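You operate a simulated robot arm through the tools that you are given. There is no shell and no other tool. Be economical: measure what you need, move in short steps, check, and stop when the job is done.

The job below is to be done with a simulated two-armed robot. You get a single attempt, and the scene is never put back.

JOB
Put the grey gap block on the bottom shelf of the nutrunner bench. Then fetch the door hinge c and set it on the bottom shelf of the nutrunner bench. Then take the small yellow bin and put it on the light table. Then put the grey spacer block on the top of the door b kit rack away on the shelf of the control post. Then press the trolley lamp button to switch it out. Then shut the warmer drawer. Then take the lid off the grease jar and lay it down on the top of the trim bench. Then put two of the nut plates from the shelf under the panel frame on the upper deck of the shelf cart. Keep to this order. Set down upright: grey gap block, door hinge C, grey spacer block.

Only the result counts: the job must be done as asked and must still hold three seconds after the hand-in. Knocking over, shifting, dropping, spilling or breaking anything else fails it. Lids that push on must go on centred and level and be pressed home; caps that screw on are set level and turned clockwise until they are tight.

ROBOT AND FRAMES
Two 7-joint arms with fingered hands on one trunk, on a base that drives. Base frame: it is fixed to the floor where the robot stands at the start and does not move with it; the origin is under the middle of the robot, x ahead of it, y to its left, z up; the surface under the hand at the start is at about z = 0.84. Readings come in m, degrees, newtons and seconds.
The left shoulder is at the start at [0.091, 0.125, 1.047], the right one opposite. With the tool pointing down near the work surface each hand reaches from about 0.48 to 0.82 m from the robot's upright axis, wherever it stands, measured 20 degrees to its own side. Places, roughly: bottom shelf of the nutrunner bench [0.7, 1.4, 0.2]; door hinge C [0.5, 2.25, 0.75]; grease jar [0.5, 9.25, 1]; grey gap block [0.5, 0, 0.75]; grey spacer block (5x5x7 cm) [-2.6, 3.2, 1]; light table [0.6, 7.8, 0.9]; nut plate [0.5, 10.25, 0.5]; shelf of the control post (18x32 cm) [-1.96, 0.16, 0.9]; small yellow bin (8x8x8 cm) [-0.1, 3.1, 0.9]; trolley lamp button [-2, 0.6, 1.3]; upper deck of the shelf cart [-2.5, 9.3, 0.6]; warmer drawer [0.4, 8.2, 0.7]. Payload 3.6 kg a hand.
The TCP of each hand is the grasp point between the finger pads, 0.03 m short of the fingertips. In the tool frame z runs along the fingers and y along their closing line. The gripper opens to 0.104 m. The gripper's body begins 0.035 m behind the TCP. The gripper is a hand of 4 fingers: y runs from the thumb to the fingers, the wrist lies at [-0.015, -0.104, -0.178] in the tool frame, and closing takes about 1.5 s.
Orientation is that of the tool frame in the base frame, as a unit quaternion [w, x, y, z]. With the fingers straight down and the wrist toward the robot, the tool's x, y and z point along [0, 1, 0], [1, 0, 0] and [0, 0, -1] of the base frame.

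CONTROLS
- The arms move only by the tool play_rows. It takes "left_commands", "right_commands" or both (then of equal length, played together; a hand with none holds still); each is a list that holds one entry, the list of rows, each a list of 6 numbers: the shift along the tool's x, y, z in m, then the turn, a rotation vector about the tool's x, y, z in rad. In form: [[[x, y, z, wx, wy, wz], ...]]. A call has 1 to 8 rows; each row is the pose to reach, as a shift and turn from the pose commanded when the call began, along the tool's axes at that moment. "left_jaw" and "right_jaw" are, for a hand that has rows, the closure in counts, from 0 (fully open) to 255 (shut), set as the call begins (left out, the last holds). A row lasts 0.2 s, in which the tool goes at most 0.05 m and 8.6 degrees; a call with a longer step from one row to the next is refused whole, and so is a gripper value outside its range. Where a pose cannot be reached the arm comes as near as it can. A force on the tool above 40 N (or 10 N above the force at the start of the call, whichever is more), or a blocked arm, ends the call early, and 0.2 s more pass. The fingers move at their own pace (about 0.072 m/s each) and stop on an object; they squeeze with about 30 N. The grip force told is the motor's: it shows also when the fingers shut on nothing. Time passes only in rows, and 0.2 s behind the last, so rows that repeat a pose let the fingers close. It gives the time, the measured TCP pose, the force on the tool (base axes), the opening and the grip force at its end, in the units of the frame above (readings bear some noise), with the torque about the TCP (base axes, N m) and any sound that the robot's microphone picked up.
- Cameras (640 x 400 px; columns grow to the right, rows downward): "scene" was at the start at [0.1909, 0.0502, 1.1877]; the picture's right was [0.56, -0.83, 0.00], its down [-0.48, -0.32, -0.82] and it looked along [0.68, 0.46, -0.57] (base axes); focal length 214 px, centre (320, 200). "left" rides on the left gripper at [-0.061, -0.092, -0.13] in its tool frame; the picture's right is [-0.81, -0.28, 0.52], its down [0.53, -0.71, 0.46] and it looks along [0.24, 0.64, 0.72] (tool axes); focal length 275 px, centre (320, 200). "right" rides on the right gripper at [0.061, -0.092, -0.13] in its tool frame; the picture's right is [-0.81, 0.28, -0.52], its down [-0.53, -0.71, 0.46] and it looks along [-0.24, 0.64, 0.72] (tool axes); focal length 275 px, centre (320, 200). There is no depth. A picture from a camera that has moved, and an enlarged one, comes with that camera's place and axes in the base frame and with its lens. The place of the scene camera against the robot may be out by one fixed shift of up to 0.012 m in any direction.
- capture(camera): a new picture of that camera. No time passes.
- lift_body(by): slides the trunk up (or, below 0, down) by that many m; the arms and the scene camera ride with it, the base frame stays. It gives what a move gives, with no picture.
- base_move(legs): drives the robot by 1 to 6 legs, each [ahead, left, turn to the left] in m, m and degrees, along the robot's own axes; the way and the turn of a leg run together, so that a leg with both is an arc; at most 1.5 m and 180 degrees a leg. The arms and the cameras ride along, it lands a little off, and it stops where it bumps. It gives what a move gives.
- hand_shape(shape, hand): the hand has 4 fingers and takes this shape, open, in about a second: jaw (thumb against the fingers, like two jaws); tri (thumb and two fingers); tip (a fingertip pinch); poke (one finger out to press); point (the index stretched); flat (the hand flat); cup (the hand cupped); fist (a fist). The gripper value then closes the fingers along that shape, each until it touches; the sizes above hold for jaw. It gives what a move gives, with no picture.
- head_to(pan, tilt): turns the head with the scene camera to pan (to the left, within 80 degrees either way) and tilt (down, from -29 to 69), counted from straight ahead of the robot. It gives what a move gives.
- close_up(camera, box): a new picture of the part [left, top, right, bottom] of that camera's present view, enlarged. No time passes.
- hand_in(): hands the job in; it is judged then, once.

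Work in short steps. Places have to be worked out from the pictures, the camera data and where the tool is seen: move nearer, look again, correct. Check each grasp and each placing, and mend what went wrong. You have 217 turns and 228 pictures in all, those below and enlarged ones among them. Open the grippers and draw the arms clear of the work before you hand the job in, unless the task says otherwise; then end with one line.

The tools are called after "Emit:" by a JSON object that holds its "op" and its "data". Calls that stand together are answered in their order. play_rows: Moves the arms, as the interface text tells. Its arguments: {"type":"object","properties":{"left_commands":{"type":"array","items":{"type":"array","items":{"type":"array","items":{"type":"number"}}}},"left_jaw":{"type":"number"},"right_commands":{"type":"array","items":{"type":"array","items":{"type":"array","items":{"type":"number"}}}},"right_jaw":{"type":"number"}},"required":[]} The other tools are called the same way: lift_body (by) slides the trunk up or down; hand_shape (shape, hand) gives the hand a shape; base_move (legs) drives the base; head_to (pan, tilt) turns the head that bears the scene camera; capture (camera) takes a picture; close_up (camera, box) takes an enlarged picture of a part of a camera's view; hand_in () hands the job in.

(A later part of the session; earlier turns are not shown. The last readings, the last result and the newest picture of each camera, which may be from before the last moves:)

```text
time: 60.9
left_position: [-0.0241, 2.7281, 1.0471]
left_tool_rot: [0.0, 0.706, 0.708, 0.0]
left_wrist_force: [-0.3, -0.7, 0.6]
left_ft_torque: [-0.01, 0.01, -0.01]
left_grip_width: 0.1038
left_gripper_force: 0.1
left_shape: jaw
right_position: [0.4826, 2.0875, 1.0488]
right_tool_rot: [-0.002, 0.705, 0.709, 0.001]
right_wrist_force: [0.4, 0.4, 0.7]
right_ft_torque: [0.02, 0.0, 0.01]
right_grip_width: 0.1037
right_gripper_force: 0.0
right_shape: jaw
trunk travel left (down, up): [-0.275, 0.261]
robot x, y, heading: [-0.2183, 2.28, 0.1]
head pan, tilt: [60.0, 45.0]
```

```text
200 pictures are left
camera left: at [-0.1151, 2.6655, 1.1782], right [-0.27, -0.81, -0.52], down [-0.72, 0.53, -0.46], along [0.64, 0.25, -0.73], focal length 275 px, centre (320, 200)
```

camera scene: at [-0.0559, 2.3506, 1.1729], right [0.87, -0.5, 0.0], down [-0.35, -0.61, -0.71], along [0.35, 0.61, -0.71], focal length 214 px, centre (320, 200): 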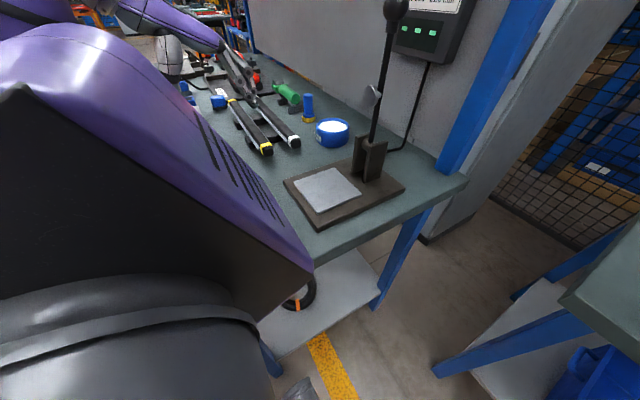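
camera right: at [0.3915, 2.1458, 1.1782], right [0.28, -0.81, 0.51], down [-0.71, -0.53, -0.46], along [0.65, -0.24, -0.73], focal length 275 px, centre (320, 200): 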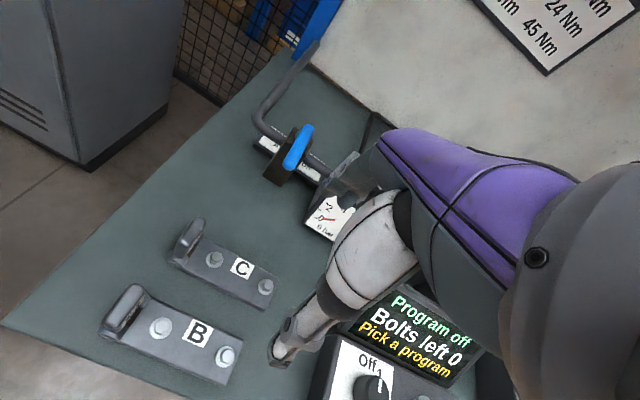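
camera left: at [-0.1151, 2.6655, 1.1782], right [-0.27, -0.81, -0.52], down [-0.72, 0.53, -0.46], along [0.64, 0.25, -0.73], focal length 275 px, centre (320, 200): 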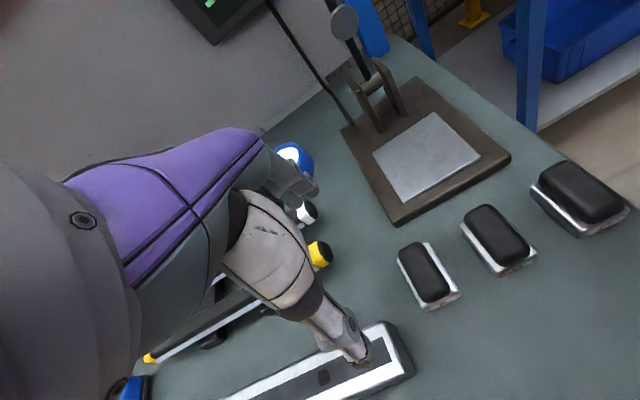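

By triangulating two right-camera views, this bench top is lower than assumed (~0.79), and C is centred near (0.526, 2.095). I move there with the jaw partly closed, hovering.

Emit:
{"op": "play_rows", "data": {"right_commands": [[[0.002, 0.02, 0.03, 0, 0, 0], [0.004, 0.043, 0.06, 0, 0, 0], [0.004, 0.043, 0.1, 0, 0, 0], [0.004, 0.043, 0.13, 0, 0, 0], [0.004, 0.043, 0.13, 0, 0, 0]]], "right_jaw": 85}}

Emit:
{"op": "capture", "data": {"camera": "right"}}

Emit:
{"op": "head_to", "data": {"pan": -10, "tilt": 35}}

Emit:
{"op": "capture", "data": {"camera": "scene"}}

```text
time: 62.1
left_position: [-0.0232, 2.7275, 1.0463]
left_tool_rot: [0.0, 0.706, 0.709, 0.0]
left_wrist_force: [0.5, 0.8, 0.3]
left_ft_torque: [-0.02, -0.04, -0.01]
left_grip_width: 0.1039
left_gripper_force: 0.1
left_shape: jaw
right_position: [0.5253, 2.0901, 0.9184]
right_tool_rot: [-0.001, 0.705, 0.709, 0.002]
right_wrist_force: [-0.4, -0.1, -0.7]
right_ft_torque: [0.03, 0.0, 0.0]
right_grip_width: 0.0696
right_gripper_force: 0.0
right_shape: jaw
trunk travel left (down, up): [-0.275, 0.261]
robot x, y, heading: [-0.2158, 2.2775, 0.0]
head pan, tilt: [60.0, 45.0]
```

```text
199 pictures are left
camera right: at [0.4339, 2.151, 1.0484], right [0.28, -0.81, 0.51], down [-0.71, -0.53, -0.46], along [0.65, -0.24, -0.73], focal length 275 px, centre (320, 200)
```

right: 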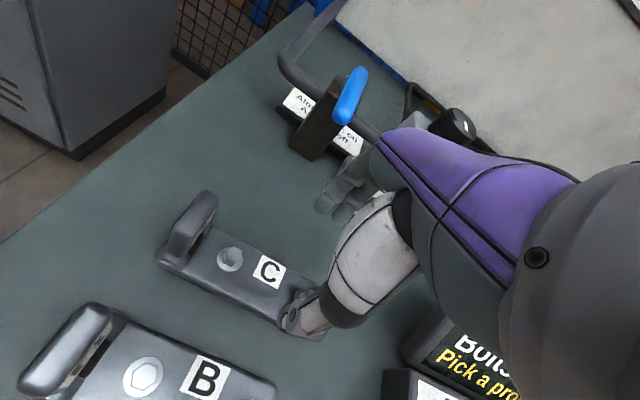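

```text
time: 63.5
left_position: [-0.0227, 2.7269, 1.0454]
left_tool_rot: [0.0, 0.706, 0.708, 0.0]
left_wrist_force: [-0.8, 0.0, -0.2]
left_ft_torque: [0.0, 0.02, 0.0]
left_grip_width: 0.1037
left_gripper_force: 0.0
left_shape: jaw
right_position: [0.524, 2.0906, 0.9179]
right_tool_rot: [-0.002, 0.705, 0.709, 0.001]
right_wrist_force: [-1.0, 0.7, 1.0]
right_ft_torque: [0.03, 0.02, 0.02]
right_grip_width: 0.0698
right_gripper_force: 0.0
right_shape: jaw
trunk travel left (down, up): [-0.275, 0.261]
robot x, y, heading: [-0.2127, 2.2796, 0.3]
head pan, tilt: [-10.0, 35.0]
```

```text
198 pictures are left
camera scene: at [-0.0096, 2.2652, 1.1878], right [-0.17, -0.99, 0.0], down [-0.57, 0.1, -0.82], along [0.81, -0.14, -0.57], focal length 214 px, centre (320, 200)
```

scene: 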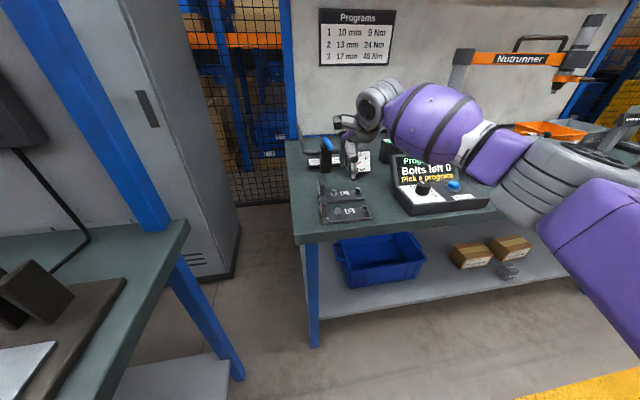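

I zoom on C to determine the bar's exact edges relative to the hand.

Emit:
{"op": "close_up", "data": {"camera": "right", "box": [140, 170, 360, 350]}}

```text
2.22 times, centred on (250, 260) of right
camera zoom: at [0.4339, 2.1511, 1.0488], right [0.28, -0.81, 0.51], down [-0.71, -0.53, -0.46], along [0.65, -0.24, -0.73], focal length 612 px, centre (476, 67)
```

zoom: 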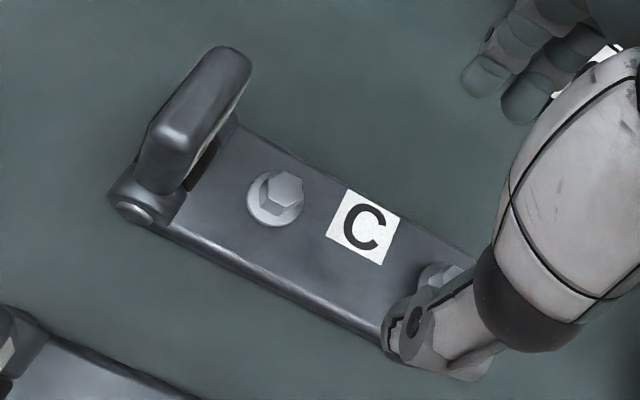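

The bar spans x ≈ 0.505–0.556 (centre 0.53), top at z ≈ 0.80. I centre on it, open slightly more, and lower to z ≈ 0.826.

Emit:
{"op": "play_rows", "data": {"right_commands": [[[0.013, 0.006, 0.0, 0, 0, 0], [0.013, 0.006, 0.03, 0, 0, 0], [0.013, 0.006, 0.06, 0, 0, 0], [0.013, 0.006, 0.08, 0, 0, 0], [0.013, 0.006, 0.09, 0, 0, 0], [0.013, 0.006, 0.093, 0, 0, 0]]], "right_jaw": 50}}

Emit:
{"op": "capture", "data": {"camera": "right"}}

```text
time: 64.9
left_position: [-0.0248, 2.7264, 1.0476]
left_tool_rot: [0.001, 0.706, 0.708, 0.0]
left_wrist_force: [-0.6, 0.7, -0.1]
left_ft_torque: [0.01, 0.03, 0.0]
left_grip_width: 0.1037
left_gripper_force: 0.1
left_shape: jaw
right_position: [0.5318, 2.1048, 0.8284]
right_tool_rot: [0.001, 0.705, 0.709, 0.006]
right_wrist_force: [3.7, -1.4, 27.6]
right_ft_torque: [-0.07, 0.61, -0.08]
right_grip_width: 0.0822
right_gripper_force: 0.1
right_shape: jaw
trunk travel left (down, up): [-0.275, 0.261]
robot x, y, heading: [-0.2152, 2.2774, 0.4]
head pan, tilt: [-10.0, 35.0]
```

```text
196 pictures are left
camera right: at [0.4399, 2.1647, 0.9596], right [0.27, -0.81, 0.51], down [-0.71, -0.53, -0.47], along [0.65, -0.24, -0.72], focal length 275 px, centre (320, 200)
```

right: 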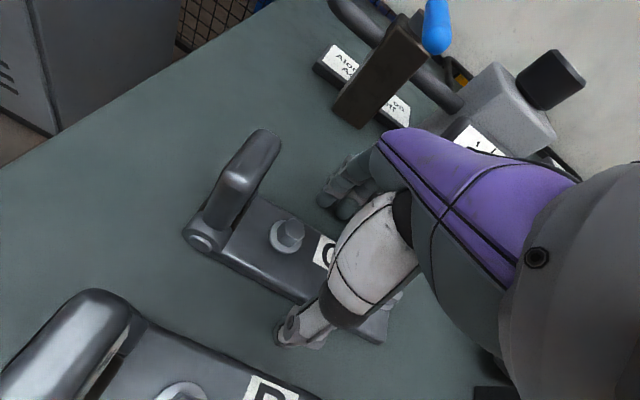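

Fingertips touch the table (27 N); the thumb is in front of the bar and the fingers behind it. I rise 3 mm and close.

Emit:
{"op": "play_rows", "data": {"right_commands": [[[0, 0, -0.003, 0, 0, 0], [0, 0, -0.003, 0, 0, 0], [0, 0, -0.003, 0, 0, 0], [0, 0, -0.003, 0, 0, 0], [0, 0, -0.003, 0, 0, 0], [0, 0, -0.003, 0, 0, 0], [0, 0, -0.003, 0, 0, 0], [0, 0, -0.003, 0, 0, 0]]], "right_jaw": 255}}

Emit:
{"op": "capture", "data": {"camera": "right"}}

```text
time: 66.7
left_position: [-0.0251, 2.7285, 1.0469]
left_tool_rot: [0.001, 0.706, 0.708, 0.0]
left_wrist_force: [0.0, 0.0, -0.6]
left_ft_torque: [-0.01, -0.04, -0.01]
left_grip_width: 0.1039
left_gripper_force: 0.0
left_shape: jaw
right_position: [0.5301, 2.1053, 0.8312]
right_tool_rot: [0.001, 0.705, 0.709, 0.003]
right_wrist_force: [-8.1, 2.4, 27.6]
right_ft_torque: [0.16, 1.28, 0.09]
right_grip_width: 0.0459
right_gripper_force: 30.0
right_shape: jaw
trunk travel left (down, up): [-0.275, 0.261]
robot x, y, heading: [-0.2171, 2.2781, 0.1]
head pan, tilt: [-10.0, 35.0]
```

```text
195 pictures are left
camera right: at [0.4382, 2.1653, 0.9607], right [0.28, -0.81, 0.52], down [-0.71, -0.53, -0.46], along [0.65, -0.24, -0.72], focal length 275 px, centre (320, 200)
```

right: 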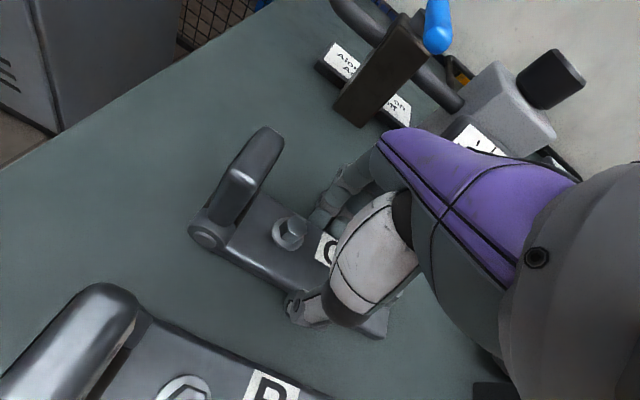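

Gripped at 0.046 m. I lift 15 cm and check.

Emit:
{"op": "play_rows", "data": {"right_commands": [[[0, 0, -0.01, 0, 0, 0], [0, 0, -0.03, 0, 0, 0], [0, 0, -0.07, 0, 0, 0], [0, 0, -0.11, 0, 0, 0], [0, 0, -0.15, 0, 0, 0], [0, 0, -0.18, 0, 0, 0], [0, 0, -0.18, 0, 0, 0]]]}}

Emit:
{"op": "capture", "data": {"camera": "right"}}

```text
time: 68.3
left_position: [-0.0223, 2.7264, 1.0464]
left_tool_rot: [0.0, 0.706, 0.708, 0.0]
left_wrist_force: [-0.2, -0.2, 0.3]
left_ft_torque: [-0.05, 0.0, 0.04]
left_grip_width: 0.1035
left_gripper_force: 0.0
left_shape: jaw
right_position: [0.5304, 2.1063, 1.0066]
right_tool_rot: [-0.001, 0.705, 0.709, 0.0]
right_wrist_force: [0.2, 0.0, -5.6]
right_ft_torque: [-0.07, 0.01, 0.0]
right_grip_width: 0.0441
right_gripper_force: 30.0
right_shape: jaw
trunk travel left (down, up): [-0.275, 0.261]
robot x, y, heading: [-0.2134, 2.2807, 0.2]
head pan, tilt: [-10.0, 35.0]
```

```text
194 pictures are left
camera right: at [0.44, 2.1656, 1.1376], right [0.28, -0.81, 0.51], down [-0.71, -0.53, -0.46], along [0.64, -0.24, -0.73], focal length 275 px, centre (320, 200)
```

right: 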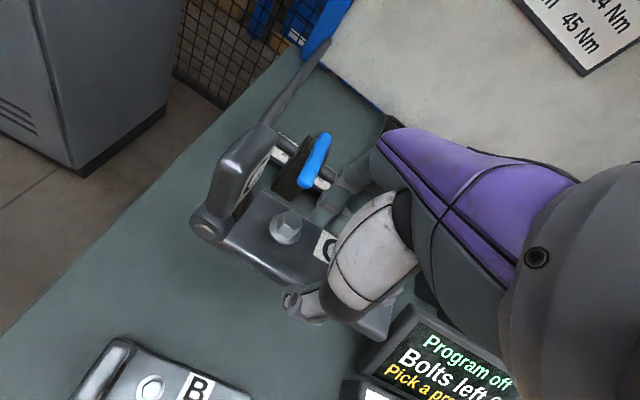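

Held level. I back off, go right to line up with the gap between the blue bin and the hinge-bolt box (y ≈ 1.54), and lower.

Emit:
{"op": "base_move", "data": {"legs": [[-0.4, 0, 0], [0, -0.567, 0]]}}

Emit:
{"op": "lift_body", "data": {"by": -0.27}}

Emit:
{"op": "play_rows", "data": {"right_commands": [[[0, 0, 0.05, 0, 0, 0], [0, 0, 0.1, 0, 0, 0], [0, 0, 0.15, 0, 0, 0], [0, 0, 0.2, 0, 0, 0], [0, 0, 0.25, 0, 0, 0], [0, 0, 0.3, 0, 0, 0], [0, 0, 0.34, 0, 0, 0], [0, 0, 0.34, 0, 0, 0]]]}}

Emit:
{"op": "head_to", "data": {"pan": 0, "tilt": 30}}

Emit:
{"op": "capture", "data": {"camera": "scene"}}

```text
time: 75.8
left_position: [-0.4206, 2.1624, 1.0468]
left_tool_rot: [0.0, 0.704, 0.711, 0.0]
left_wrist_force: [0.4, 0.2, 0.0]
left_ft_torque: [0.01, -0.01, -0.01]
left_grip_width: 0.1039
left_gripper_force: 0.1
left_shape: jaw
right_position: [0.1359, 1.5447, 1.0065]
right_tool_rot: [-0.002, 0.702, 0.712, 0.002]
right_wrist_force: [-0.5, -1.0, -5.3]
right_ft_torque: [-0.1, -0.01, -0.01]
right_grip_width: 0.0442
right_gripper_force: 30.2
right_shape: jaw
trunk travel left (down, up): [-0.275, 0.261]
robot x, y, heading: [-0.6083, 1.7148, 0.9]
head pan, tilt: [-10.0, 35.0]
```

```text
time: 78.6
left_position: [-0.4213, 2.1643, 0.7768]
left_tool_rot: [-0.001, 0.704, 0.71, 0.0]
left_wrist_force: [-0.3, -0.1, 1.1]
left_ft_torque: [0.01, -0.02, -0.01]
left_grip_width: 0.1037
left_gripper_force: 0.1
left_shape: jaw
right_position: [0.1367, 1.5463, 0.7379]
right_tool_rot: [-0.001, 0.702, 0.712, 0.001]
right_wrist_force: [-0.3, 0.6, -4.7]
right_ft_torque: [-0.13, -0.01, 0.0]
right_grip_width: 0.0443
right_gripper_force: 29.8
right_shape: jaw
trunk travel left (down, up): [-0.005, 0.531]
robot x, y, heading: [-0.6137, 1.7139, 0.6]
head pan, tilt: [-10.0, 35.0]
```

```text
time: 80.4
left_position: [-0.4203, 2.1635, 0.7761]
left_tool_rot: [0.0, 0.704, 0.71, -0.001]
left_wrist_force: [-0.5, 0.0, 0.1]
left_ft_torque: [0.01, -0.01, 0.02]
left_grip_width: 0.1036
left_gripper_force: 0.1
left_shape: jaw
right_position: [0.1364, 1.5482, 0.3968]
right_tool_rot: [0.0, 0.703, 0.712, 0.001]
right_wrist_force: [-0.5, 0.7, -4.6]
right_ft_torque: [-0.11, 0.02, 0.02]
right_grip_width: 0.0445
right_gripper_force: 29.4
right_shape: jaw
trunk travel left (down, up): [-0.005, 0.531]
robot x, y, heading: [-0.6106, 1.7126, 0.6]
head pan, tilt: [-10.0, 35.0]
```

```text
time: 81.1
left_position: [-0.4216, 2.164, 0.7754]
left_tool_rot: [-0.001, 0.703, 0.711, -0.002]
left_wrist_force: [-0.5, -2.1, 1.0]
left_ft_torque: [0.01, 0.01, 0.01]
left_grip_width: 0.1035
left_gripper_force: 0.0
left_shape: jaw
right_position: [0.1368, 1.5475, 0.3968]
right_tool_rot: [-0.001, 0.702, 0.712, 0.001]
right_wrist_force: [0.2, -0.3, -5.0]
right_ft_torque: [-0.09, -0.02, 0.0]
right_grip_width: 0.0441
right_gripper_force: 29.8
right_shape: jaw
trunk travel left (down, up): [-0.005, 0.531]
robot x, y, heading: [-0.6121, 1.7074, 0.3]
head pan, tilt: [0.0, 30.0]
```

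```text
193 pictures are left
camera scene: at [-0.3175, 1.7181, 0.9167], right [0.01, -1.0, 0.0], down [-0.5, 0.0, -0.87], along [0.87, 0.01, -0.5], focal length 214 px, centre (320, 200)
```

scene: 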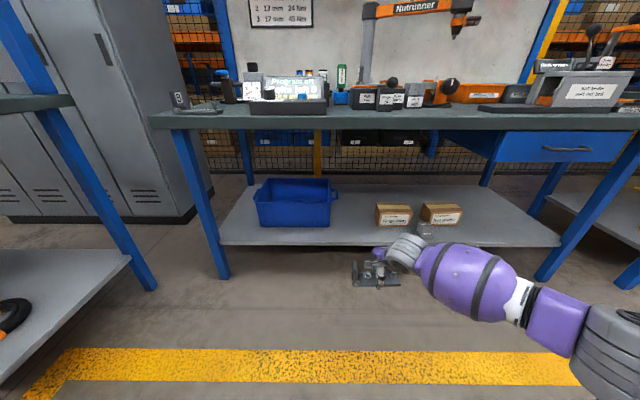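

I drive forward 0.365 so the hinge comes over the shelf's front strip, then look.

Emit:
{"op": "base_move", "data": {"legs": [[0.368, 0, -0.6]]}}

Emit:
{"op": "capture", "data": {"camera": "right"}}

Emit:
{"op": "capture", "data": {"camera": "scene"}}

```text
time: 83.5
left_position: [-0.0476, 2.1637, 0.7755]
left_tool_rot: [-0.001, 0.706, 0.708, -0.001]
left_wrist_force: [-0.6, -0.1, 1.0]
left_ft_torque: [0.03, 0.04, 0.02]
left_grip_width: 0.1037
left_gripper_force: 0.1
left_shape: jaw
right_position: [0.5062, 1.5446, 0.397]
right_tool_rot: [-0.002, 0.705, 0.709, 0.001]
right_wrist_force: [0.2, -0.9, -5.2]
right_ft_torque: [-0.09, -0.01, 0.02]
right_grip_width: 0.044
right_gripper_force: 30.3
right_shape: jaw
trunk travel left (down, up): [-0.005, 0.531]
robot x, y, heading: [-0.2407, 1.7148, 0.2]
head pan, tilt: [0.0, 30.0]
```

```text
192 pictures are left
camera right: at [0.4144, 1.6053, 0.5281], right [0.28, -0.81, 0.51], down [-0.71, -0.53, -0.46], along [0.65, -0.24, -0.73], focal length 275 px, centre (320, 200)
```

right: 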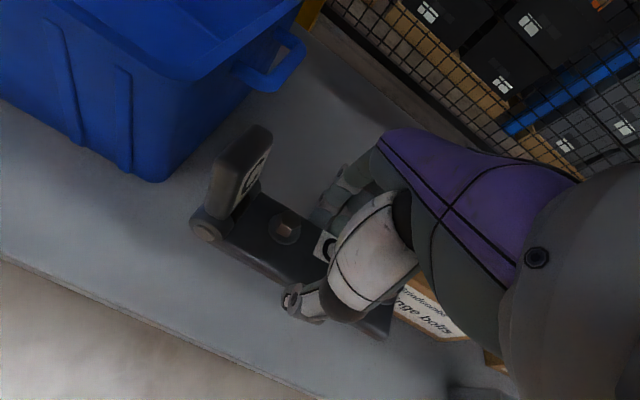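

```text
191 pictures are left
camera scene: at [0.0517, 1.7183, 0.9167], right [0.0, -1.0, 0.0], down [-0.5, 0.0, -0.87], along [0.87, 0.0, -0.5], focal length 214 px, centre (320, 200)
```

scene: 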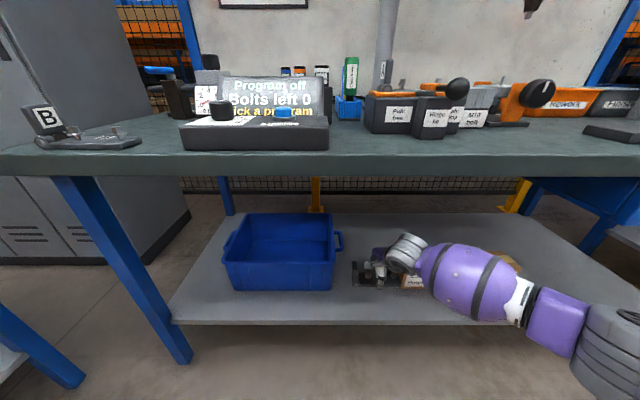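

Clear of the bin (its corner is at x ≈ 0.56, y ≈ 1.69). I lower to just above the shelf.

Emit:
{"op": "play_rows", "data": {"right_commands": [[[0, 0, 0.04, 0, 0, 0], [0, 0, 0.08, 0, 0, 0], [0, 0, 0.1, 0, 0, 0], [0, 0, 0.11, 0, 0, 0], [0, 0, 0.113, 0, 0, 0]]]}}

Emit:
{"op": "play_rows", "data": {"right_commands": [[[0, 0, 0.002, 0, 0, 0], [0, 0, 0.004, 0, 0, 0], [0, 0, 0.006, 0, 0, 0]]]}}

```text
time: 84.7
left_position: [-0.0482, 2.1641, 0.776]
left_tool_rot: [-0.001, 0.707, 0.707, -0.002]
left_wrist_force: [0.5, -0.1, 0.2]
left_ft_torque: [-0.02, 0.0, 0.01]
left_grip_width: 0.1036
left_gripper_force: 0.0
left_shape: jaw
right_position: [0.5047, 1.5449, 0.2848]
right_tool_rot: [-0.001, 0.706, 0.709, 0.001]
right_wrist_force: [0.7, 0.3, -4.9]
right_ft_torque: [-0.05, 0.02, 0.01]
right_grip_width: 0.044
right_gripper_force: 29.7
right_shape: jaw
trunk travel left (down, up): [-0.005, 0.531]
robot x, y, heading: [-0.2414, 1.7153, 0.2]
head pan, tilt: [0.0, 30.0]
```

```text
time: 85.5
left_position: [-0.0489, 2.165, 0.7758]
left_tool_rot: [-0.001, 0.706, 0.708, 0.0]
left_wrist_force: [0.0, 0.5, 0.3]
left_ft_torque: [0.01, 0.02, -0.03]
left_grip_width: 0.1039
left_gripper_force: 0.0
left_shape: jaw
right_position: [0.506, 1.5457, 0.2786]
right_tool_rot: [-0.002, 0.705, 0.71, 0.002]
right_wrist_force: [0.2, -0.3, -2.1]
right_ft_torque: [0.01, -0.04, 0.02]
right_grip_width: 0.0442
right_gripper_force: 30.0
right_shape: jaw
trunk travel left (down, up): [-0.005, 0.531]
robot x, y, heading: [-0.2388, 1.7156, 0.4]
head pan, tilt: [0.0, 30.0]
```

The force just began to drop (contact starting). A few millimetres more to seat it, then release.

Emit:
{"op": "play_rows", "data": {"right_commands": [[[0, 0, 0.002, 0, 0, 0], [0, 0, 0.003, 0, 0, 0], [0, 0, 0.003, 0, 0, 0]]]}}

Emit:
{"op": "play_rows", "data": {"right_commands": [[[0, 0, 0, 0, 0, 0], [0, 0, 0, 0, 0, 0], [0, 0, 0, 0, 0, 0], [0, 0, 0, 0, 0, 0], [0, 0, 0, 0, 0, 0]]], "right_jaw": 60}}

Emit:
{"op": "capture", "data": {"camera": "right"}}

```text
time: 86.3
left_position: [-0.0483, 2.1649, 0.777]
left_tool_rot: [0.0, 0.707, 0.707, 0.0]
left_wrist_force: [0.9, -1.3, 0.8]
left_ft_torque: [-0.04, 0.01, -0.01]
left_grip_width: 0.1036
left_gripper_force: 0.0
left_shape: jaw
right_position: [0.5058, 1.5454, 0.2751]
right_tool_rot: [-0.002, 0.706, 0.708, 0.001]
right_wrist_force: [-1.0, -1.0, -0.7]
right_ft_torque: [0.06, -0.09, 0.02]
right_grip_width: 0.0442
right_gripper_force: 29.8
right_shape: jaw
trunk travel left (down, up): [-0.005, 0.531]
robot x, y, heading: [-0.2395, 1.7174, 0.2]
head pan, tilt: [0.0, 30.0]
```

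```text
time: 87.5
left_position: [-0.0494, 2.1647, 0.7758]
left_tool_rot: [0.001, 0.706, 0.708, 0.0]
left_wrist_force: [0.4, -0.1, 0.3]
left_ft_torque: [-0.01, 0.05, -0.02]
left_grip_width: 0.1039
left_gripper_force: 0.1
left_shape: jaw
right_position: [0.5054, 1.5452, 0.2771]
right_tool_rot: [-0.001, 0.706, 0.709, 0.0]
right_wrist_force: [0.5, -0.4, 0.7]
right_ft_torque: [-0.01, 0.03, 0.01]
right_grip_width: 0.0795
right_gripper_force: 0.0
right_shape: jaw
trunk travel left (down, up): [-0.005, 0.531]
robot x, y, heading: [-0.2402, 1.7147, 0.0]
head pan, tilt: [0.0, 30.0]
```

```text
190 pictures are left
camera right: at [0.4145, 1.6055, 0.4072], right [0.28, -0.81, 0.51], down [-0.71, -0.53, -0.46], along [0.65, -0.24, -0.73], focal length 275 px, centre (320, 200)
```

right: 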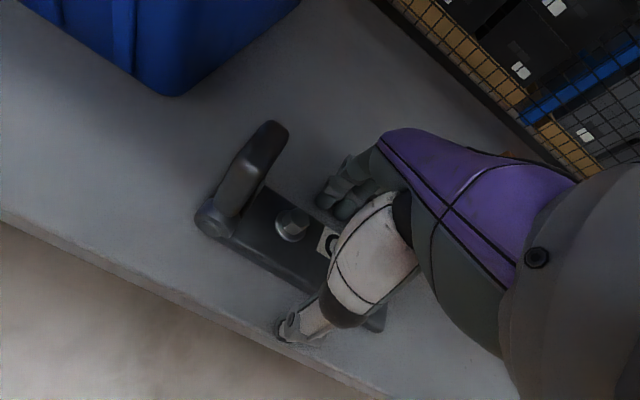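

Hinge rests on the shelf, released. I rise, back out, and raise the trunk.

Emit:
{"op": "play_rows", "data": {"right_commands": [[[0, 0, -0.03, 0, 0, 0], [0, 0, -0.07, 0, 0, 0], [0, 0, -0.11, 0, 0, 0], [0, 0, -0.13, 0, 0, 0]]]}}

Emit:
{"op": "base_move", "data": {"legs": [[-0.45, 0, 0]]}}

Emit:
{"op": "capture", "data": {"camera": "scene"}}

Emit:
{"op": "play_rows", "data": {"right_commands": [[[0, 0, -0.05, 0, 0, 0], [0, 0, -0.1, 0, 0, 0], [0, 0, -0.15, 0, 0, 0], [0, 0, -0.2, 0, 0, 0], [0, 0, -0.25, 0, 0, 0], [0, 0, -0.3, 0, 0, 0], [0, 0, -0.35, 0, 0, 0], [0, 0, -0.38, 0, 0, 0]]], "right_jaw": 0}}

Emit:
{"op": "lift_body", "data": {"by": 0.27}}

```text
time: 88.5
left_position: [-0.0489, 2.1643, 0.7756]
left_tool_rot: [-0.001, 0.706, 0.708, 0.0]
left_wrist_force: [-0.9, -0.4, -0.1]
left_ft_torque: [0.0, 0.03, -0.03]
left_grip_width: 0.1039
left_gripper_force: 0.1
left_shape: jaw
right_position: [0.5047, 1.5451, 0.4066]
right_tool_rot: [-0.001, 0.705, 0.709, 0.002]
right_wrist_force: [-0.3, 0.3, 1.3]
right_ft_torque: [0.02, 0.01, 0.02]
right_grip_width: 0.0792
right_gripper_force: 0.0
right_shape: jaw
trunk travel left (down, up): [-0.005, 0.531]
robot x, y, heading: [-0.2391, 1.7143, 0.3]
head pan, tilt: [0.0, 30.0]
```

```text
time: 91.2
left_position: [-0.4962, 2.1636, 0.7756]
left_tool_rot: [0.0, 0.708, 0.707, 0.0]
left_wrist_force: [0.7, 0.1, 1.0]
left_ft_torque: [0.0, 0.0, 0.01]
left_grip_width: 0.1036
left_gripper_force: 0.1
left_shape: jaw
right_position: [0.0549, 1.5428, 0.405]
right_tool_rot: [-0.001, 0.706, 0.708, 0.001]
right_wrist_force: [0.2, 0.4, 0.1]
right_ft_torque: [0.02, -0.02, -0.04]
right_grip_width: 0.0794
right_gripper_force: 0.1
right_shape: jaw
trunk travel left (down, up): [-0.005, 0.531]
robot x, y, heading: [-0.6926, 1.716, -0.0]
head pan, tilt: [0.0, 30.0]
```

```text
189 pictures are left
camera scene: at [-0.3985, 1.7169, 0.9169], right [0.0, -1.0, 0.0], down [-0.5, 0.0, -0.87], along [0.87, 0.0, -0.5], focal length 214 px, centre (320, 200)
```

scene: 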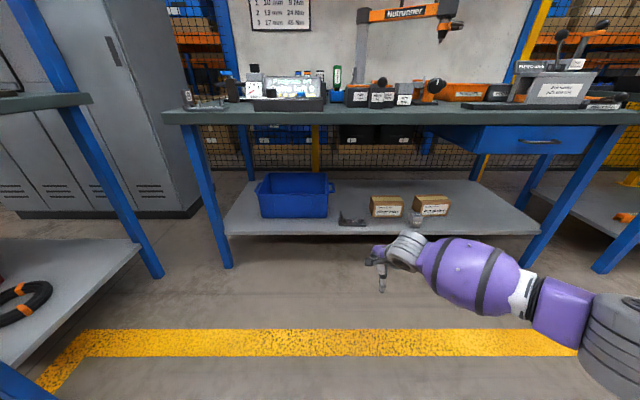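

```text
time: 93.0
left_position: [-0.4973, 2.164, 0.7759]
left_tool_rot: [0.0, 0.708, 0.706, 0.0]
left_wrist_force: [-0.4, 0.2, -0.4]
left_ft_torque: [-0.02, -0.03, -0.02]
left_grip_width: 0.1036
left_gripper_force: 0.1
left_shape: jaw
right_position: [0.0533, 1.5403, 0.7841]
right_tool_rot: [-0.002, 0.707, 0.708, 0.0]
right_wrist_force: [0.0, -0.6, 0.7]
right_ft_torque: [0.03, 0.02, 0.0]
right_grip_width: 0.1039
right_gripper_force: 0.1
right_shape: jaw
trunk travel left (down, up): [-0.005, 0.531]
robot x, y, heading: [-0.6874, 1.7174, -0.0]
head pan, tilt: [0.0, 30.0]
```

```text
time: 95.7
left_position: [-0.4972, 2.1631, 1.0456]
left_tool_rot: [-0.001, 0.708, 0.707, -0.001]
left_wrist_force: [-0.4, -0.6, 0.3]
left_ft_torque: [0.02, 0.0, 0.0]
left_grip_width: 0.1039
left_gripper_force: 0.1
left_shape: jaw
right_position: [0.0549, 1.539, 1.0543]
right_tool_rot: [-0.003, 0.707, 0.707, 0.001]
right_wrist_force: [0.5, -0.3, 0.8]
right_ft_torque: [-0.01, 0.01, -0.02]
right_grip_width: 0.1036
right_gripper_force: 0.1
right_shape: jaw
trunk travel left (down, up): [-0.275, 0.261]
robot x, y, heading: [-0.6892, 1.7151, 0.1]
head pan, tilt: [0.0, 30.0]
```

Both items stand on the shelf. Next is the yellow bin at (-0.1, 3.1); I look left before driving.

Emit:
{"op": "head_to", "data": {"pan": 45, "tilt": 25}}

Emit:
{"op": "capture", "data": {"camera": "scene"}}

Emit:
{"op": "head_to", "data": {"pan": 80, "tilt": 15}}

Emit:
{"op": "capture", "data": {"camera": "scene"}}

```text
time: 96.8
left_position: [-0.4967, 2.1631, 1.0469]
left_tool_rot: [0.0, 0.707, 0.707, 0.0]
left_wrist_force: [-0.2, -0.1, -0.3]
left_ft_torque: [-0.04, 0.02, 0.02]
left_grip_width: 0.1038
left_gripper_force: 0.0
left_shape: jaw
right_position: [0.0554, 1.5395, 1.0555]
right_tool_rot: [-0.001, 0.707, 0.707, 0.001]
right_wrist_force: [0.6, 0.0, 0.4]
right_ft_torque: [-0.01, -0.05, -0.01]
right_grip_width: 0.1036
right_gripper_force: 0.1
right_shape: jaw
trunk travel left (down, up): [-0.275, 0.261]
robot x, y, heading: [-0.6919, 1.7165, 0.1]
head pan, tilt: [45.0, 25.0]
```

```text
188 pictures are left
camera scene: at [-0.507, 1.7821, 1.2035], right [0.71, -0.71, 0.0], down [-0.3, -0.3, -0.91], along [0.64, 0.64, -0.42], focal length 214 px, centre (320, 200)
```

scene: 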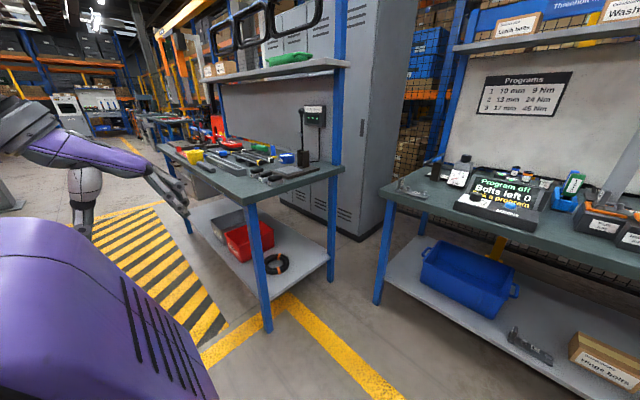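

```text
time: 97.9
left_position: [-0.4974, 2.1627, 1.0464]
left_tool_rot: [0.0, 0.708, 0.706, 0.0]
left_wrist_force: [-0.7, 0.1, -0.1]
left_ft_torque: [0.0, 0.03, -0.02]
left_grip_width: 0.1039
left_gripper_force: 0.2
left_shape: jaw
right_position: [0.0549, 1.5398, 1.0557]
right_tool_rot: [-0.001, 0.707, 0.707, 0.001]
right_wrist_force: [0.1, -0.1, -0.5]
right_ft_torque: [0.03, -0.01, 0.02]
right_grip_width: 0.1036
right_gripper_force: 0.1
right_shape: jaw
trunk travel left (down, up): [-0.275, 0.261]
robot x, y, heading: [-0.6935, 1.7174, -0.2]
head pan, tilt: [80.0, 15.0]
```

```text
187 pictures are left
camera scene: at [-0.5559, 1.809, 1.2197], right [0.98, -0.18, 0.0], down [-0.05, -0.26, -0.97], along [0.17, 0.95, -0.26], focal length 214 px, centre (320, 200)
```

scene: 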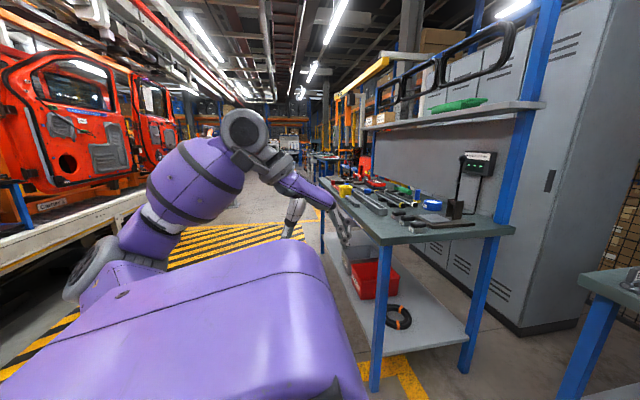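

The bench with the yellow bin lies at y ≈ 2.5–3.7; the bin looks to be near (-0.1, 3.3). I retract the right hand, back off a little, and drive along the aisle to face it.

Emit:
{"op": "play_rows", "data": {"right_commands": [[[0, -0.05, 0, 0, 0, 0], [0, -0.1, 0, 0, 0, 0], [0, -0.15, 0, 0, 0, 0], [0, -0.2, 0, 0, 0, 0], [0, -0.22, 0, 0, 0, 0]]]}}

Emit:
{"op": "base_move", "data": {"legs": [[-0.16, 0, 0], [0, 0.87, 0], [0, 0.86, 0]]}}

Emit:
{"op": "head_to", "data": {"pan": 0, "tilt": 35}}

Emit:
{"op": "capture", "data": {"camera": "scene"}}

Emit:
{"op": "capture", "data": {"camera": "right"}}

```text
time: 99.1
left_position: [-0.4966, 2.164, 1.0475]
left_tool_rot: [-0.001, 0.708, 0.707, 0.0]
left_wrist_force: [0.4, -0.6, -0.5]
left_ft_torque: [0.03, 0.01, -0.01]
left_grip_width: 0.1039
left_gripper_force: 0.0
left_shape: jaw
right_position: [-0.1653, 1.5395, 1.0559]
right_tool_rot: [-0.002, 0.707, 0.708, 0.001]
right_wrist_force: [1.0, -0.5, 0.4]
right_ft_torque: [0.0, -0.01, 0.02]
right_grip_width: 0.1037
right_gripper_force: 0.0
right_shape: jaw
trunk travel left (down, up): [-0.275, 0.261]
robot x, y, heading: [-0.689, 1.7114, -0.2]
head pan, tilt: [80.0, 15.0]
```

```text
time: 115.5
left_position: [-0.6175, 3.8737, 1.0448]
left_tool_rot: [-0.001, 0.72, 0.694, 0.0]
left_wrist_force: [-0.6, 0.3, -0.4]
left_ft_torque: [-0.02, -0.01, 0.02]
left_grip_width: 0.1041
left_gripper_force: 0.1
left_shape: jaw
right_position: [-0.3066, 3.2393, 1.056]
right_tool_rot: [-0.001, 0.718, 0.696, 0.001]
right_wrist_force: [1.3, -0.2, 0.2]
right_ft_torque: [0.0, 0.0, -0.02]
right_grip_width: 0.1036
right_gripper_force: 0.2
right_shape: jaw
trunk travel left (down, up): [-0.275, 0.261]
robot x, y, heading: [-0.8249, 3.4319, -1.7]
head pan, tilt: [80.0, 15.0]
```

```text
time: 117.0
left_position: [-0.6181, 3.875, 1.0458]
left_tool_rot: [-0.001, 0.72, 0.694, 0.0]
left_wrist_force: [-0.4, -0.4, 0.2]
left_ft_torque: [0.02, -0.01, 0.0]
left_grip_width: 0.1038
left_gripper_force: 0.2
left_shape: jaw
right_position: [-0.3059, 3.2385, 1.0573]
right_tool_rot: [-0.001, 0.718, 0.696, 0.001]
right_wrist_force: [0.7, -0.7, 0.4]
right_ft_torque: [0.03, -0.05, -0.03]
right_grip_width: 0.1041
right_gripper_force: 0.0
right_shape: jaw
trunk travel left (down, up): [-0.275, 0.261]
robot x, y, heading: [-0.8287, 3.4333, -1.9]
head pan, tilt: [0.0, 35.0]
```

```text
186 pictures are left
camera scene: at [-0.6198, 3.4273, 1.1878], right [-0.03, -1.0, 0.0], down [-0.57, 0.02, -0.82], along [0.82, -0.03, -0.57], focal length 214 px, centre (320, 200)
```

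scene: 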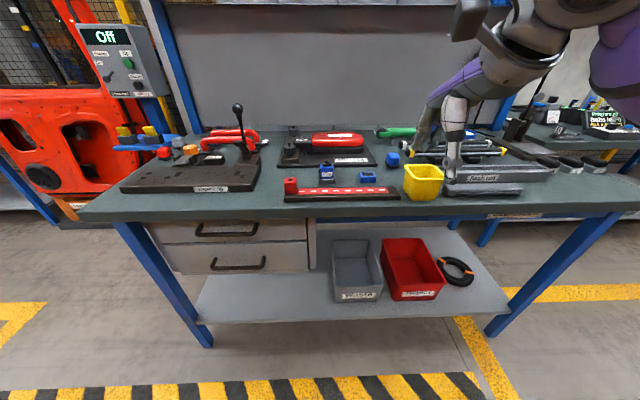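

```text
185 pictures are left
camera right: at [-0.3951, 3.3033, 1.1877], right [0.25, -0.82, 0.51], down [-0.73, -0.51, -0.46], along [0.64, -0.26, -0.73], focal length 275 px, centre (320, 200)
```

right: 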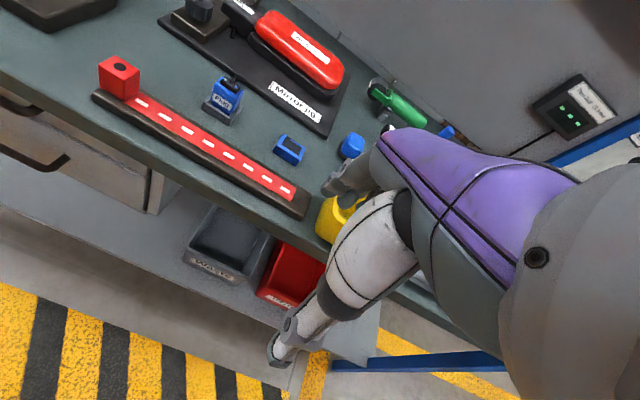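

The yellow bin sits at roughly (-0.16, 3.17). I zoom in to see its pose.

Emit:
{"op": "close_up", "data": {"camera": "scene", "box": [360, 140, 520, 230]}}

Emit:
{"op": "close_up", "data": {"camera": "right", "box": [240, 120, 400, 280]}}

```text
4.00 times, centred on (440, 185) of scene
camera zoom: at [-0.6198, 3.4273, 1.1878], right [-0.03, -1.0, 0.0], down [-0.57, 0.02, -0.82], along [0.82, -0.03, -0.57], focal length 858 px, centre (-160, 260)
```

zoom: 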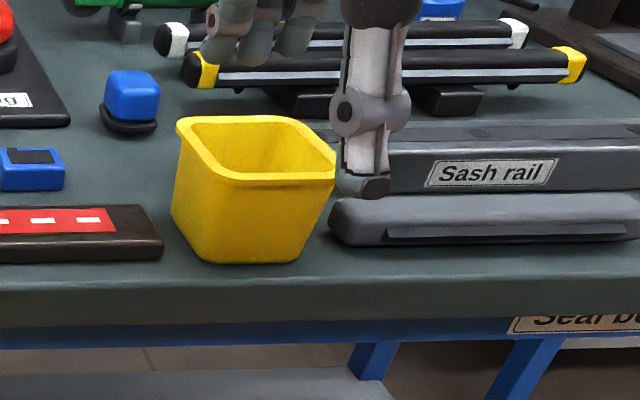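

```text
2.50 times, centred on (320, 200) of right
camera zoom: at [-0.3951, 3.3033, 1.1877], right [0.25, -0.82, 0.51], down [-0.73, -0.51, -0.46], along [0.64, -0.26, -0.73], focal length 688 px, centre (320, 200)
```

zoom: 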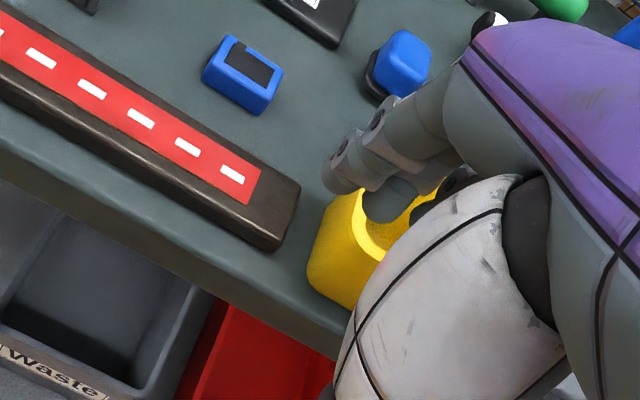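

The bin is square to the table, about 5.8 cm at its base (8 cm at the rim), centred near (-0.148, 3.15), base at z ≈ 0.873. I drive so the right hand is over it.

Emit:
{"op": "base_move", "data": {"legs": [[0.15, -0.1, 1.9]]}}

Emit:
{"op": "capture", "data": {"camera": "right"}}

Emit:
{"op": "capture", "data": {"camera": "scene"}}

```text
time: 118.6
left_position: [-0.4851, 3.7787, 1.0472]
left_tool_rot: [-0.001, 0.706, 0.708, -0.002]
left_wrist_force: [0.5, -0.2, -0.3]
left_ft_torque: [0.01, 0.0, -0.03]
left_grip_width: 0.1039
left_gripper_force: 0.0
left_shape: jaw
right_position: [-0.152, 3.1547, 1.0566]
right_tool_rot: [-0.002, 0.707, 0.708, 0.002]
right_wrist_force: [0.3, 0.5, 0.1]
right_ft_torque: [0.0, 0.03, 0.02]
right_grip_width: 0.104
right_gripper_force: 0.0
right_shape: jaw
trunk travel left (down, up): [-0.275, 0.261]
robot x, y, heading: [-0.6807, 3.3311, 0.1]
head pan, tilt: [0.0, 35.0]
```

```text
182 pictures are left
camera right: at [-0.2431, 3.215, 1.1875], right [0.28, -0.81, 0.51], down [-0.71, -0.53, -0.46], along [0.64, -0.24, -0.73], focal length 275 px, centre (320, 200)
```

right: 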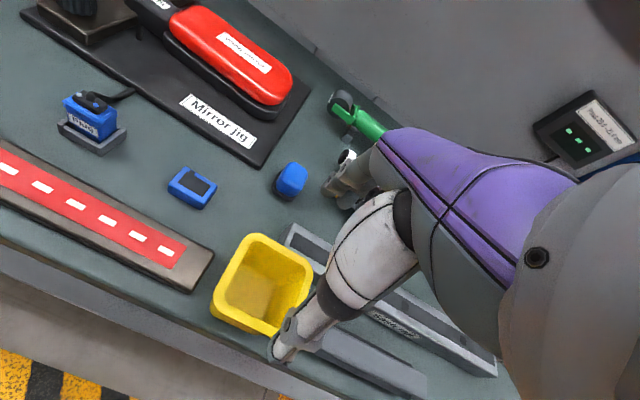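

```text
181 pictures are left
camera scene: at [-0.4719, 3.3312, 1.1877], right [0.0, -1.0, 0.0], down [-0.57, 0.0, -0.82], along [0.82, 0.0, -0.57], focal length 214 px, centre (320, 200)
```

scene: 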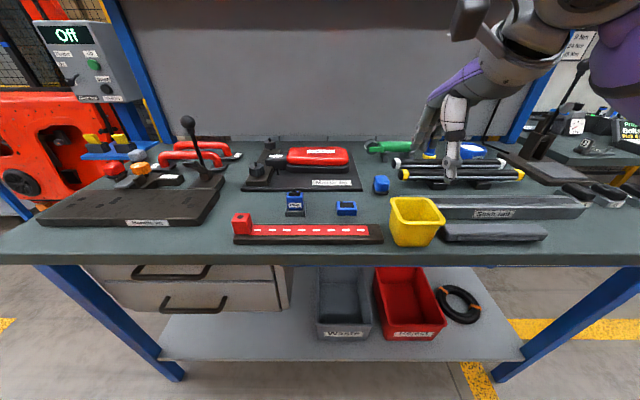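

The hand is centred over the bin within a few mm. I lower to z ≈ 0.93 and close.

Emit:
{"op": "play_rows", "data": {"right_commands": [[[-0.001, 0.004, 0.04, 0, 0, 0], [-0.001, 0.004, 0.08, 0, 0, 0], [-0.001, 0.004, 0.11, 0, 0, 0], [-0.001, 0.004, 0.126, 0, 0, 0], [-0.001, 0.004, 0.126, 0, 0, 0]]]}}

Emit:
{"op": "capture", "data": {"camera": "right"}}

```text
time: 119.8
left_position: [-0.4861, 3.778, 1.0466]
left_tool_rot: [0.0, 0.707, 0.707, -0.001]
left_wrist_force: [0.2, -0.3, -0.2]
left_ft_torque: [-0.01, 0.02, -0.01]
left_grip_width: 0.1038
left_gripper_force: 0.0
left_shape: jaw
right_position: [-0.1491, 3.1541, 0.9296]
right_tool_rot: [-0.002, 0.706, 0.708, 0.002]
right_wrist_force: [0.1, -0.4, 0.6]
right_ft_torque: [0.03, -0.02, -0.03]
right_grip_width: 0.1037
right_gripper_force: 0.0
right_shape: jaw
trunk travel left (down, up): [-0.275, 0.261]
robot x, y, heading: [-0.6796, 3.3297, -0.1]
head pan, tilt: [0.0, 35.0]
```

```text
180 pictures are left
camera right: at [-0.2395, 3.2146, 1.0614], right [0.28, -0.81, 0.51], down [-0.71, -0.53, -0.46], along [0.65, -0.24, -0.73], focal length 275 px, centre (320, 200)
```

right: 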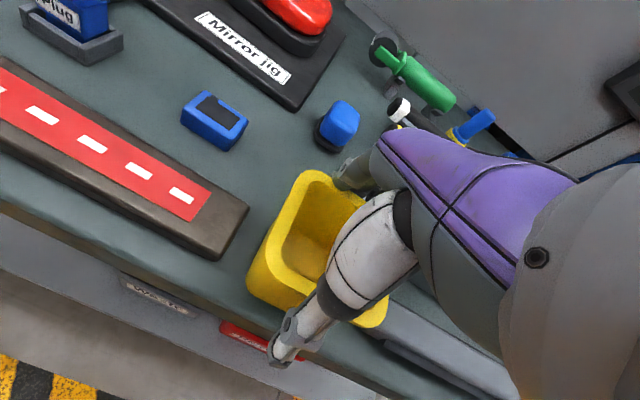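

The bin is between thumb and fingers. Closing.

Emit:
{"op": "play_rows", "data": {"right_commands": [[[0, 0, 0, 0, 0, 0], [0, 0, 0, 0, 0, 0], [0, 0, 0, 0, 0, 0], [0, 0, 0, 0, 0, 0], [0, 0, 0, 0, 0, 0], [0, 0, 0, 0, 0, 0]]], "right_jaw": 255}}

Emit:
{"op": "play_rows", "data": {"right_commands": [[[0, 0, -0.04, 0, 0, 0], [0, 0, -0.08, 0, 0, 0], [0, 0, -0.12, 0, 0, 0], [0, 0, -0.16, 0, 0, 0]]]}}

Emit:
{"op": "capture", "data": {"camera": "right"}}

```text
time: 121.2
left_position: [-0.4855, 3.7787, 1.0472]
left_tool_rot: [0.0, 0.707, 0.707, 0.0]
left_wrist_force: [-0.5, 0.6, 0.2]
left_ft_torque: [-0.03, 0.01, 0.01]
left_grip_width: 0.1038
left_gripper_force: 0.1
left_shape: jaw
right_position: [-0.1487, 3.154, 0.9298]
right_tool_rot: [-0.001, 0.706, 0.708, 0.0]
right_wrist_force: [-0.5, -0.1, 0.0]
right_ft_torque: [0.04, -0.02, 0.01]
right_grip_width: 0.0731
right_gripper_force: 30.3
right_shape: jaw
trunk travel left (down, up): [-0.275, 0.261]
robot x, y, heading: [-0.6775, 3.3277, 0.4]
head pan, tilt: [0.0, 35.0]
```

```text
time: 122.2
left_position: [-0.4863, 3.7783, 1.0463]
left_tool_rot: [0.001, 0.707, 0.708, -0.001]
left_wrist_force: [0.7, -0.4, -0.2]
left_ft_torque: [0.01, -0.01, -0.01]
left_grip_width: 0.1037
left_gripper_force: 0.1
left_shape: jaw
right_position: [-0.1472, 3.151, 1.0909]
right_tool_rot: [-0.002, 0.706, 0.708, 0.001]
right_wrist_force: [0.1, -0.2, -1.9]
right_ft_torque: [0.0, 0.0, -0.01]
right_grip_width: 0.0729
right_gripper_force: 29.5
right_shape: jaw
trunk travel left (down, up): [-0.275, 0.261]
robot x, y, heading: [-0.6798, 3.3275, -0.3]
head pan, tilt: [0.0, 35.0]
```

```text
179 pictures are left
camera right: at [-0.2388, 3.2133, 1.2217], right [0.28, -0.81, 0.51], down [-0.71, -0.53, -0.46], along [0.65, -0.24, -0.73], focal length 275 px, centre (320, 200)
```

right: 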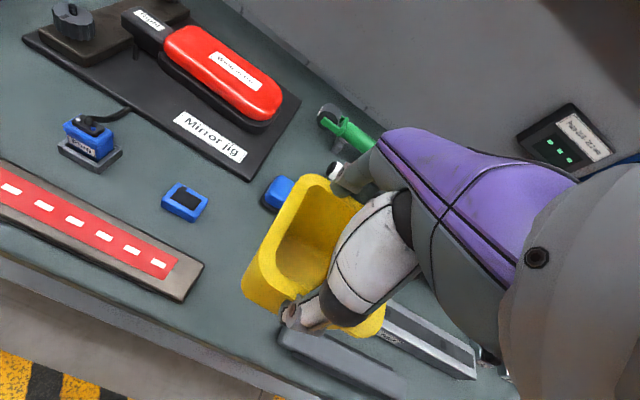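

Bin held. I back into the aisle and look along +y for the way to the light table.

Emit:
{"op": "base_move", "data": {"legs": [[-0.25, 0, 0]]}}

Emit:
{"op": "head_to", "data": {"pan": 70, "tilt": 10}}

Emit:
{"op": "capture", "data": {"camera": "scene"}}

```text
time: 124.0
left_position: [-0.7337, 3.7773, 1.0461]
left_tool_rot: [0.0, 0.706, 0.708, 0.001]
left_wrist_force: [0.4, 0.2, 0.2]
left_ft_torque: [-0.01, -0.01, 0.0]
left_grip_width: 0.1037
left_gripper_force: 0.1
left_shape: jaw
right_position: [-0.3923, 3.1523, 1.0892]
right_tool_rot: [-0.001, 0.705, 0.71, 0.002]
right_wrist_force: [-0.7, 1.3, -1.2]
right_ft_torque: [0.02, 0.03, 0.04]
right_grip_width: 0.073
right_gripper_force: 29.8
right_shape: jaw
trunk travel left (down, up): [-0.275, 0.261]
robot x, y, heading: [-0.9246, 3.3275, 0.2]
head pan, tilt: [0.0, 35.0]
```

```text
time: 125.4
left_position: [-0.7344, 3.7783, 1.0464]
left_tool_rot: [0.001, 0.706, 0.708, 0.0]
left_wrist_force: [1.1, 0.5, -0.1]
left_ft_torque: [0.01, 0.03, 0.01]
left_grip_width: 0.1039
left_gripper_force: 0.1
left_shape: jaw
right_position: [-0.3929, 3.1538, 1.0906]
right_tool_rot: [-0.002, 0.705, 0.71, 0.001]
right_wrist_force: [-0.4, 0.1, -1.1]
right_ft_torque: [0.0, 0.01, 0.02]
right_grip_width: 0.0729
right_gripper_force: 30.3
right_shape: jaw
trunk travel left (down, up): [-0.275, 0.261]
robot x, y, heading: [-0.9217, 3.327, 0.3]
head pan, tilt: [70.0, 10.0]
```

```text
178 pictures are left
camera scene: at [-0.7754, 3.4186, 1.2279], right [0.94, -0.34, 0.0], down [-0.06, -0.16, -0.98], along [0.33, 0.93, -0.17], focal length 214 px, centre (320, 200)
```

scene: 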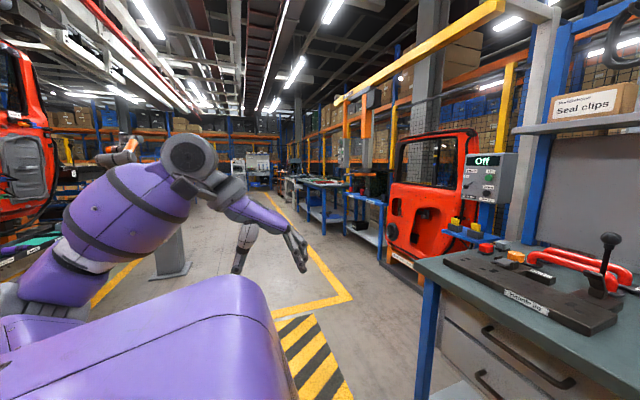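

The aisle along x ≈ -0.9 looks clear. I drive 3 m left and look again.

Emit:
{"op": "base_move", "data": {"legs": [[0, 1.5, 0], [0, 1.5, 0]]}}

Emit:
{"op": "head_to", "data": {"pan": 40, "tilt": 25}}

Emit:
{"op": "capture", "data": {"camera": "scene"}}

```text
time: 151.9
left_position: [-0.7275, 6.8137, 1.0461]
left_tool_rot: [0.0, 0.701, 0.713, 0.0]
left_wrist_force: [0.7, 0.2, -0.7]
left_ft_torque: [0.02, 0.0, 0.01]
left_grip_width: 0.1037
left_gripper_force: 0.0
left_shape: jaw
right_position: [-0.3788, 6.1925, 1.0902]
right_tool_rot: [-0.001, 0.702, 0.713, 0.001]
right_wrist_force: [0.3, 0.1, -0.9]
right_ft_torque: [-0.04, 0.0, 0.0]
right_grip_width: 0.0726
right_gripper_force: 30.0
right_shape: jaw
trunk travel left (down, up): [-0.275, 0.261]
robot x, y, heading: [-0.9132, 6.3657, 1.2]
head pan, tilt: [70.0, 10.0]
```

```text
time: 152.8
left_position: [-0.7266, 6.814, 1.0454]
left_tool_rot: [0.0, 0.701, 0.713, 0.0]
left_wrist_force: [-0.7, 0.0, 0.2]
left_ft_torque: [0.03, 0.03, 0.03]
left_grip_width: 0.1042
left_gripper_force: 0.0
left_shape: jaw
right_position: [-0.3807, 6.1931, 1.0902]
right_tool_rot: [-0.002, 0.701, 0.713, 0.001]
right_wrist_force: [0.6, -0.2, -1.0]
right_ft_torque: [0.02, -0.01, 0.01]
right_grip_width: 0.0729
right_gripper_force: 30.5
right_shape: jaw
trunk travel left (down, up): [-0.275, 0.261]
robot x, y, heading: [-0.9132, 6.3642, 1.1]
head pan, tilt: [40.0, 25.0]
```

```text
177 pictures are left
camera scene: at [-0.7253, 6.4262, 1.2036], right [0.66, -0.76, 0.0], down [-0.32, -0.28, -0.91], along [0.68, 0.59, -0.42], focal length 214 px, centre (320, 200)
```

scene: 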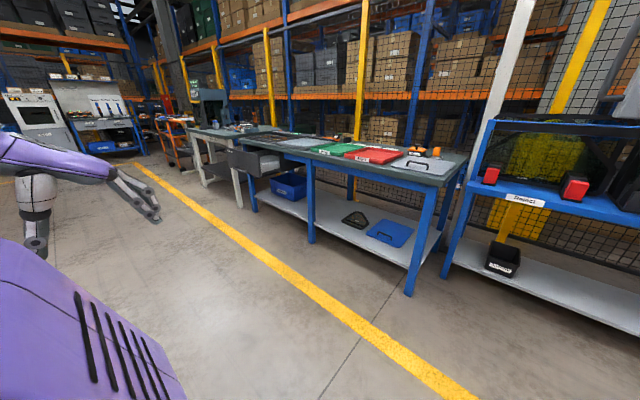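

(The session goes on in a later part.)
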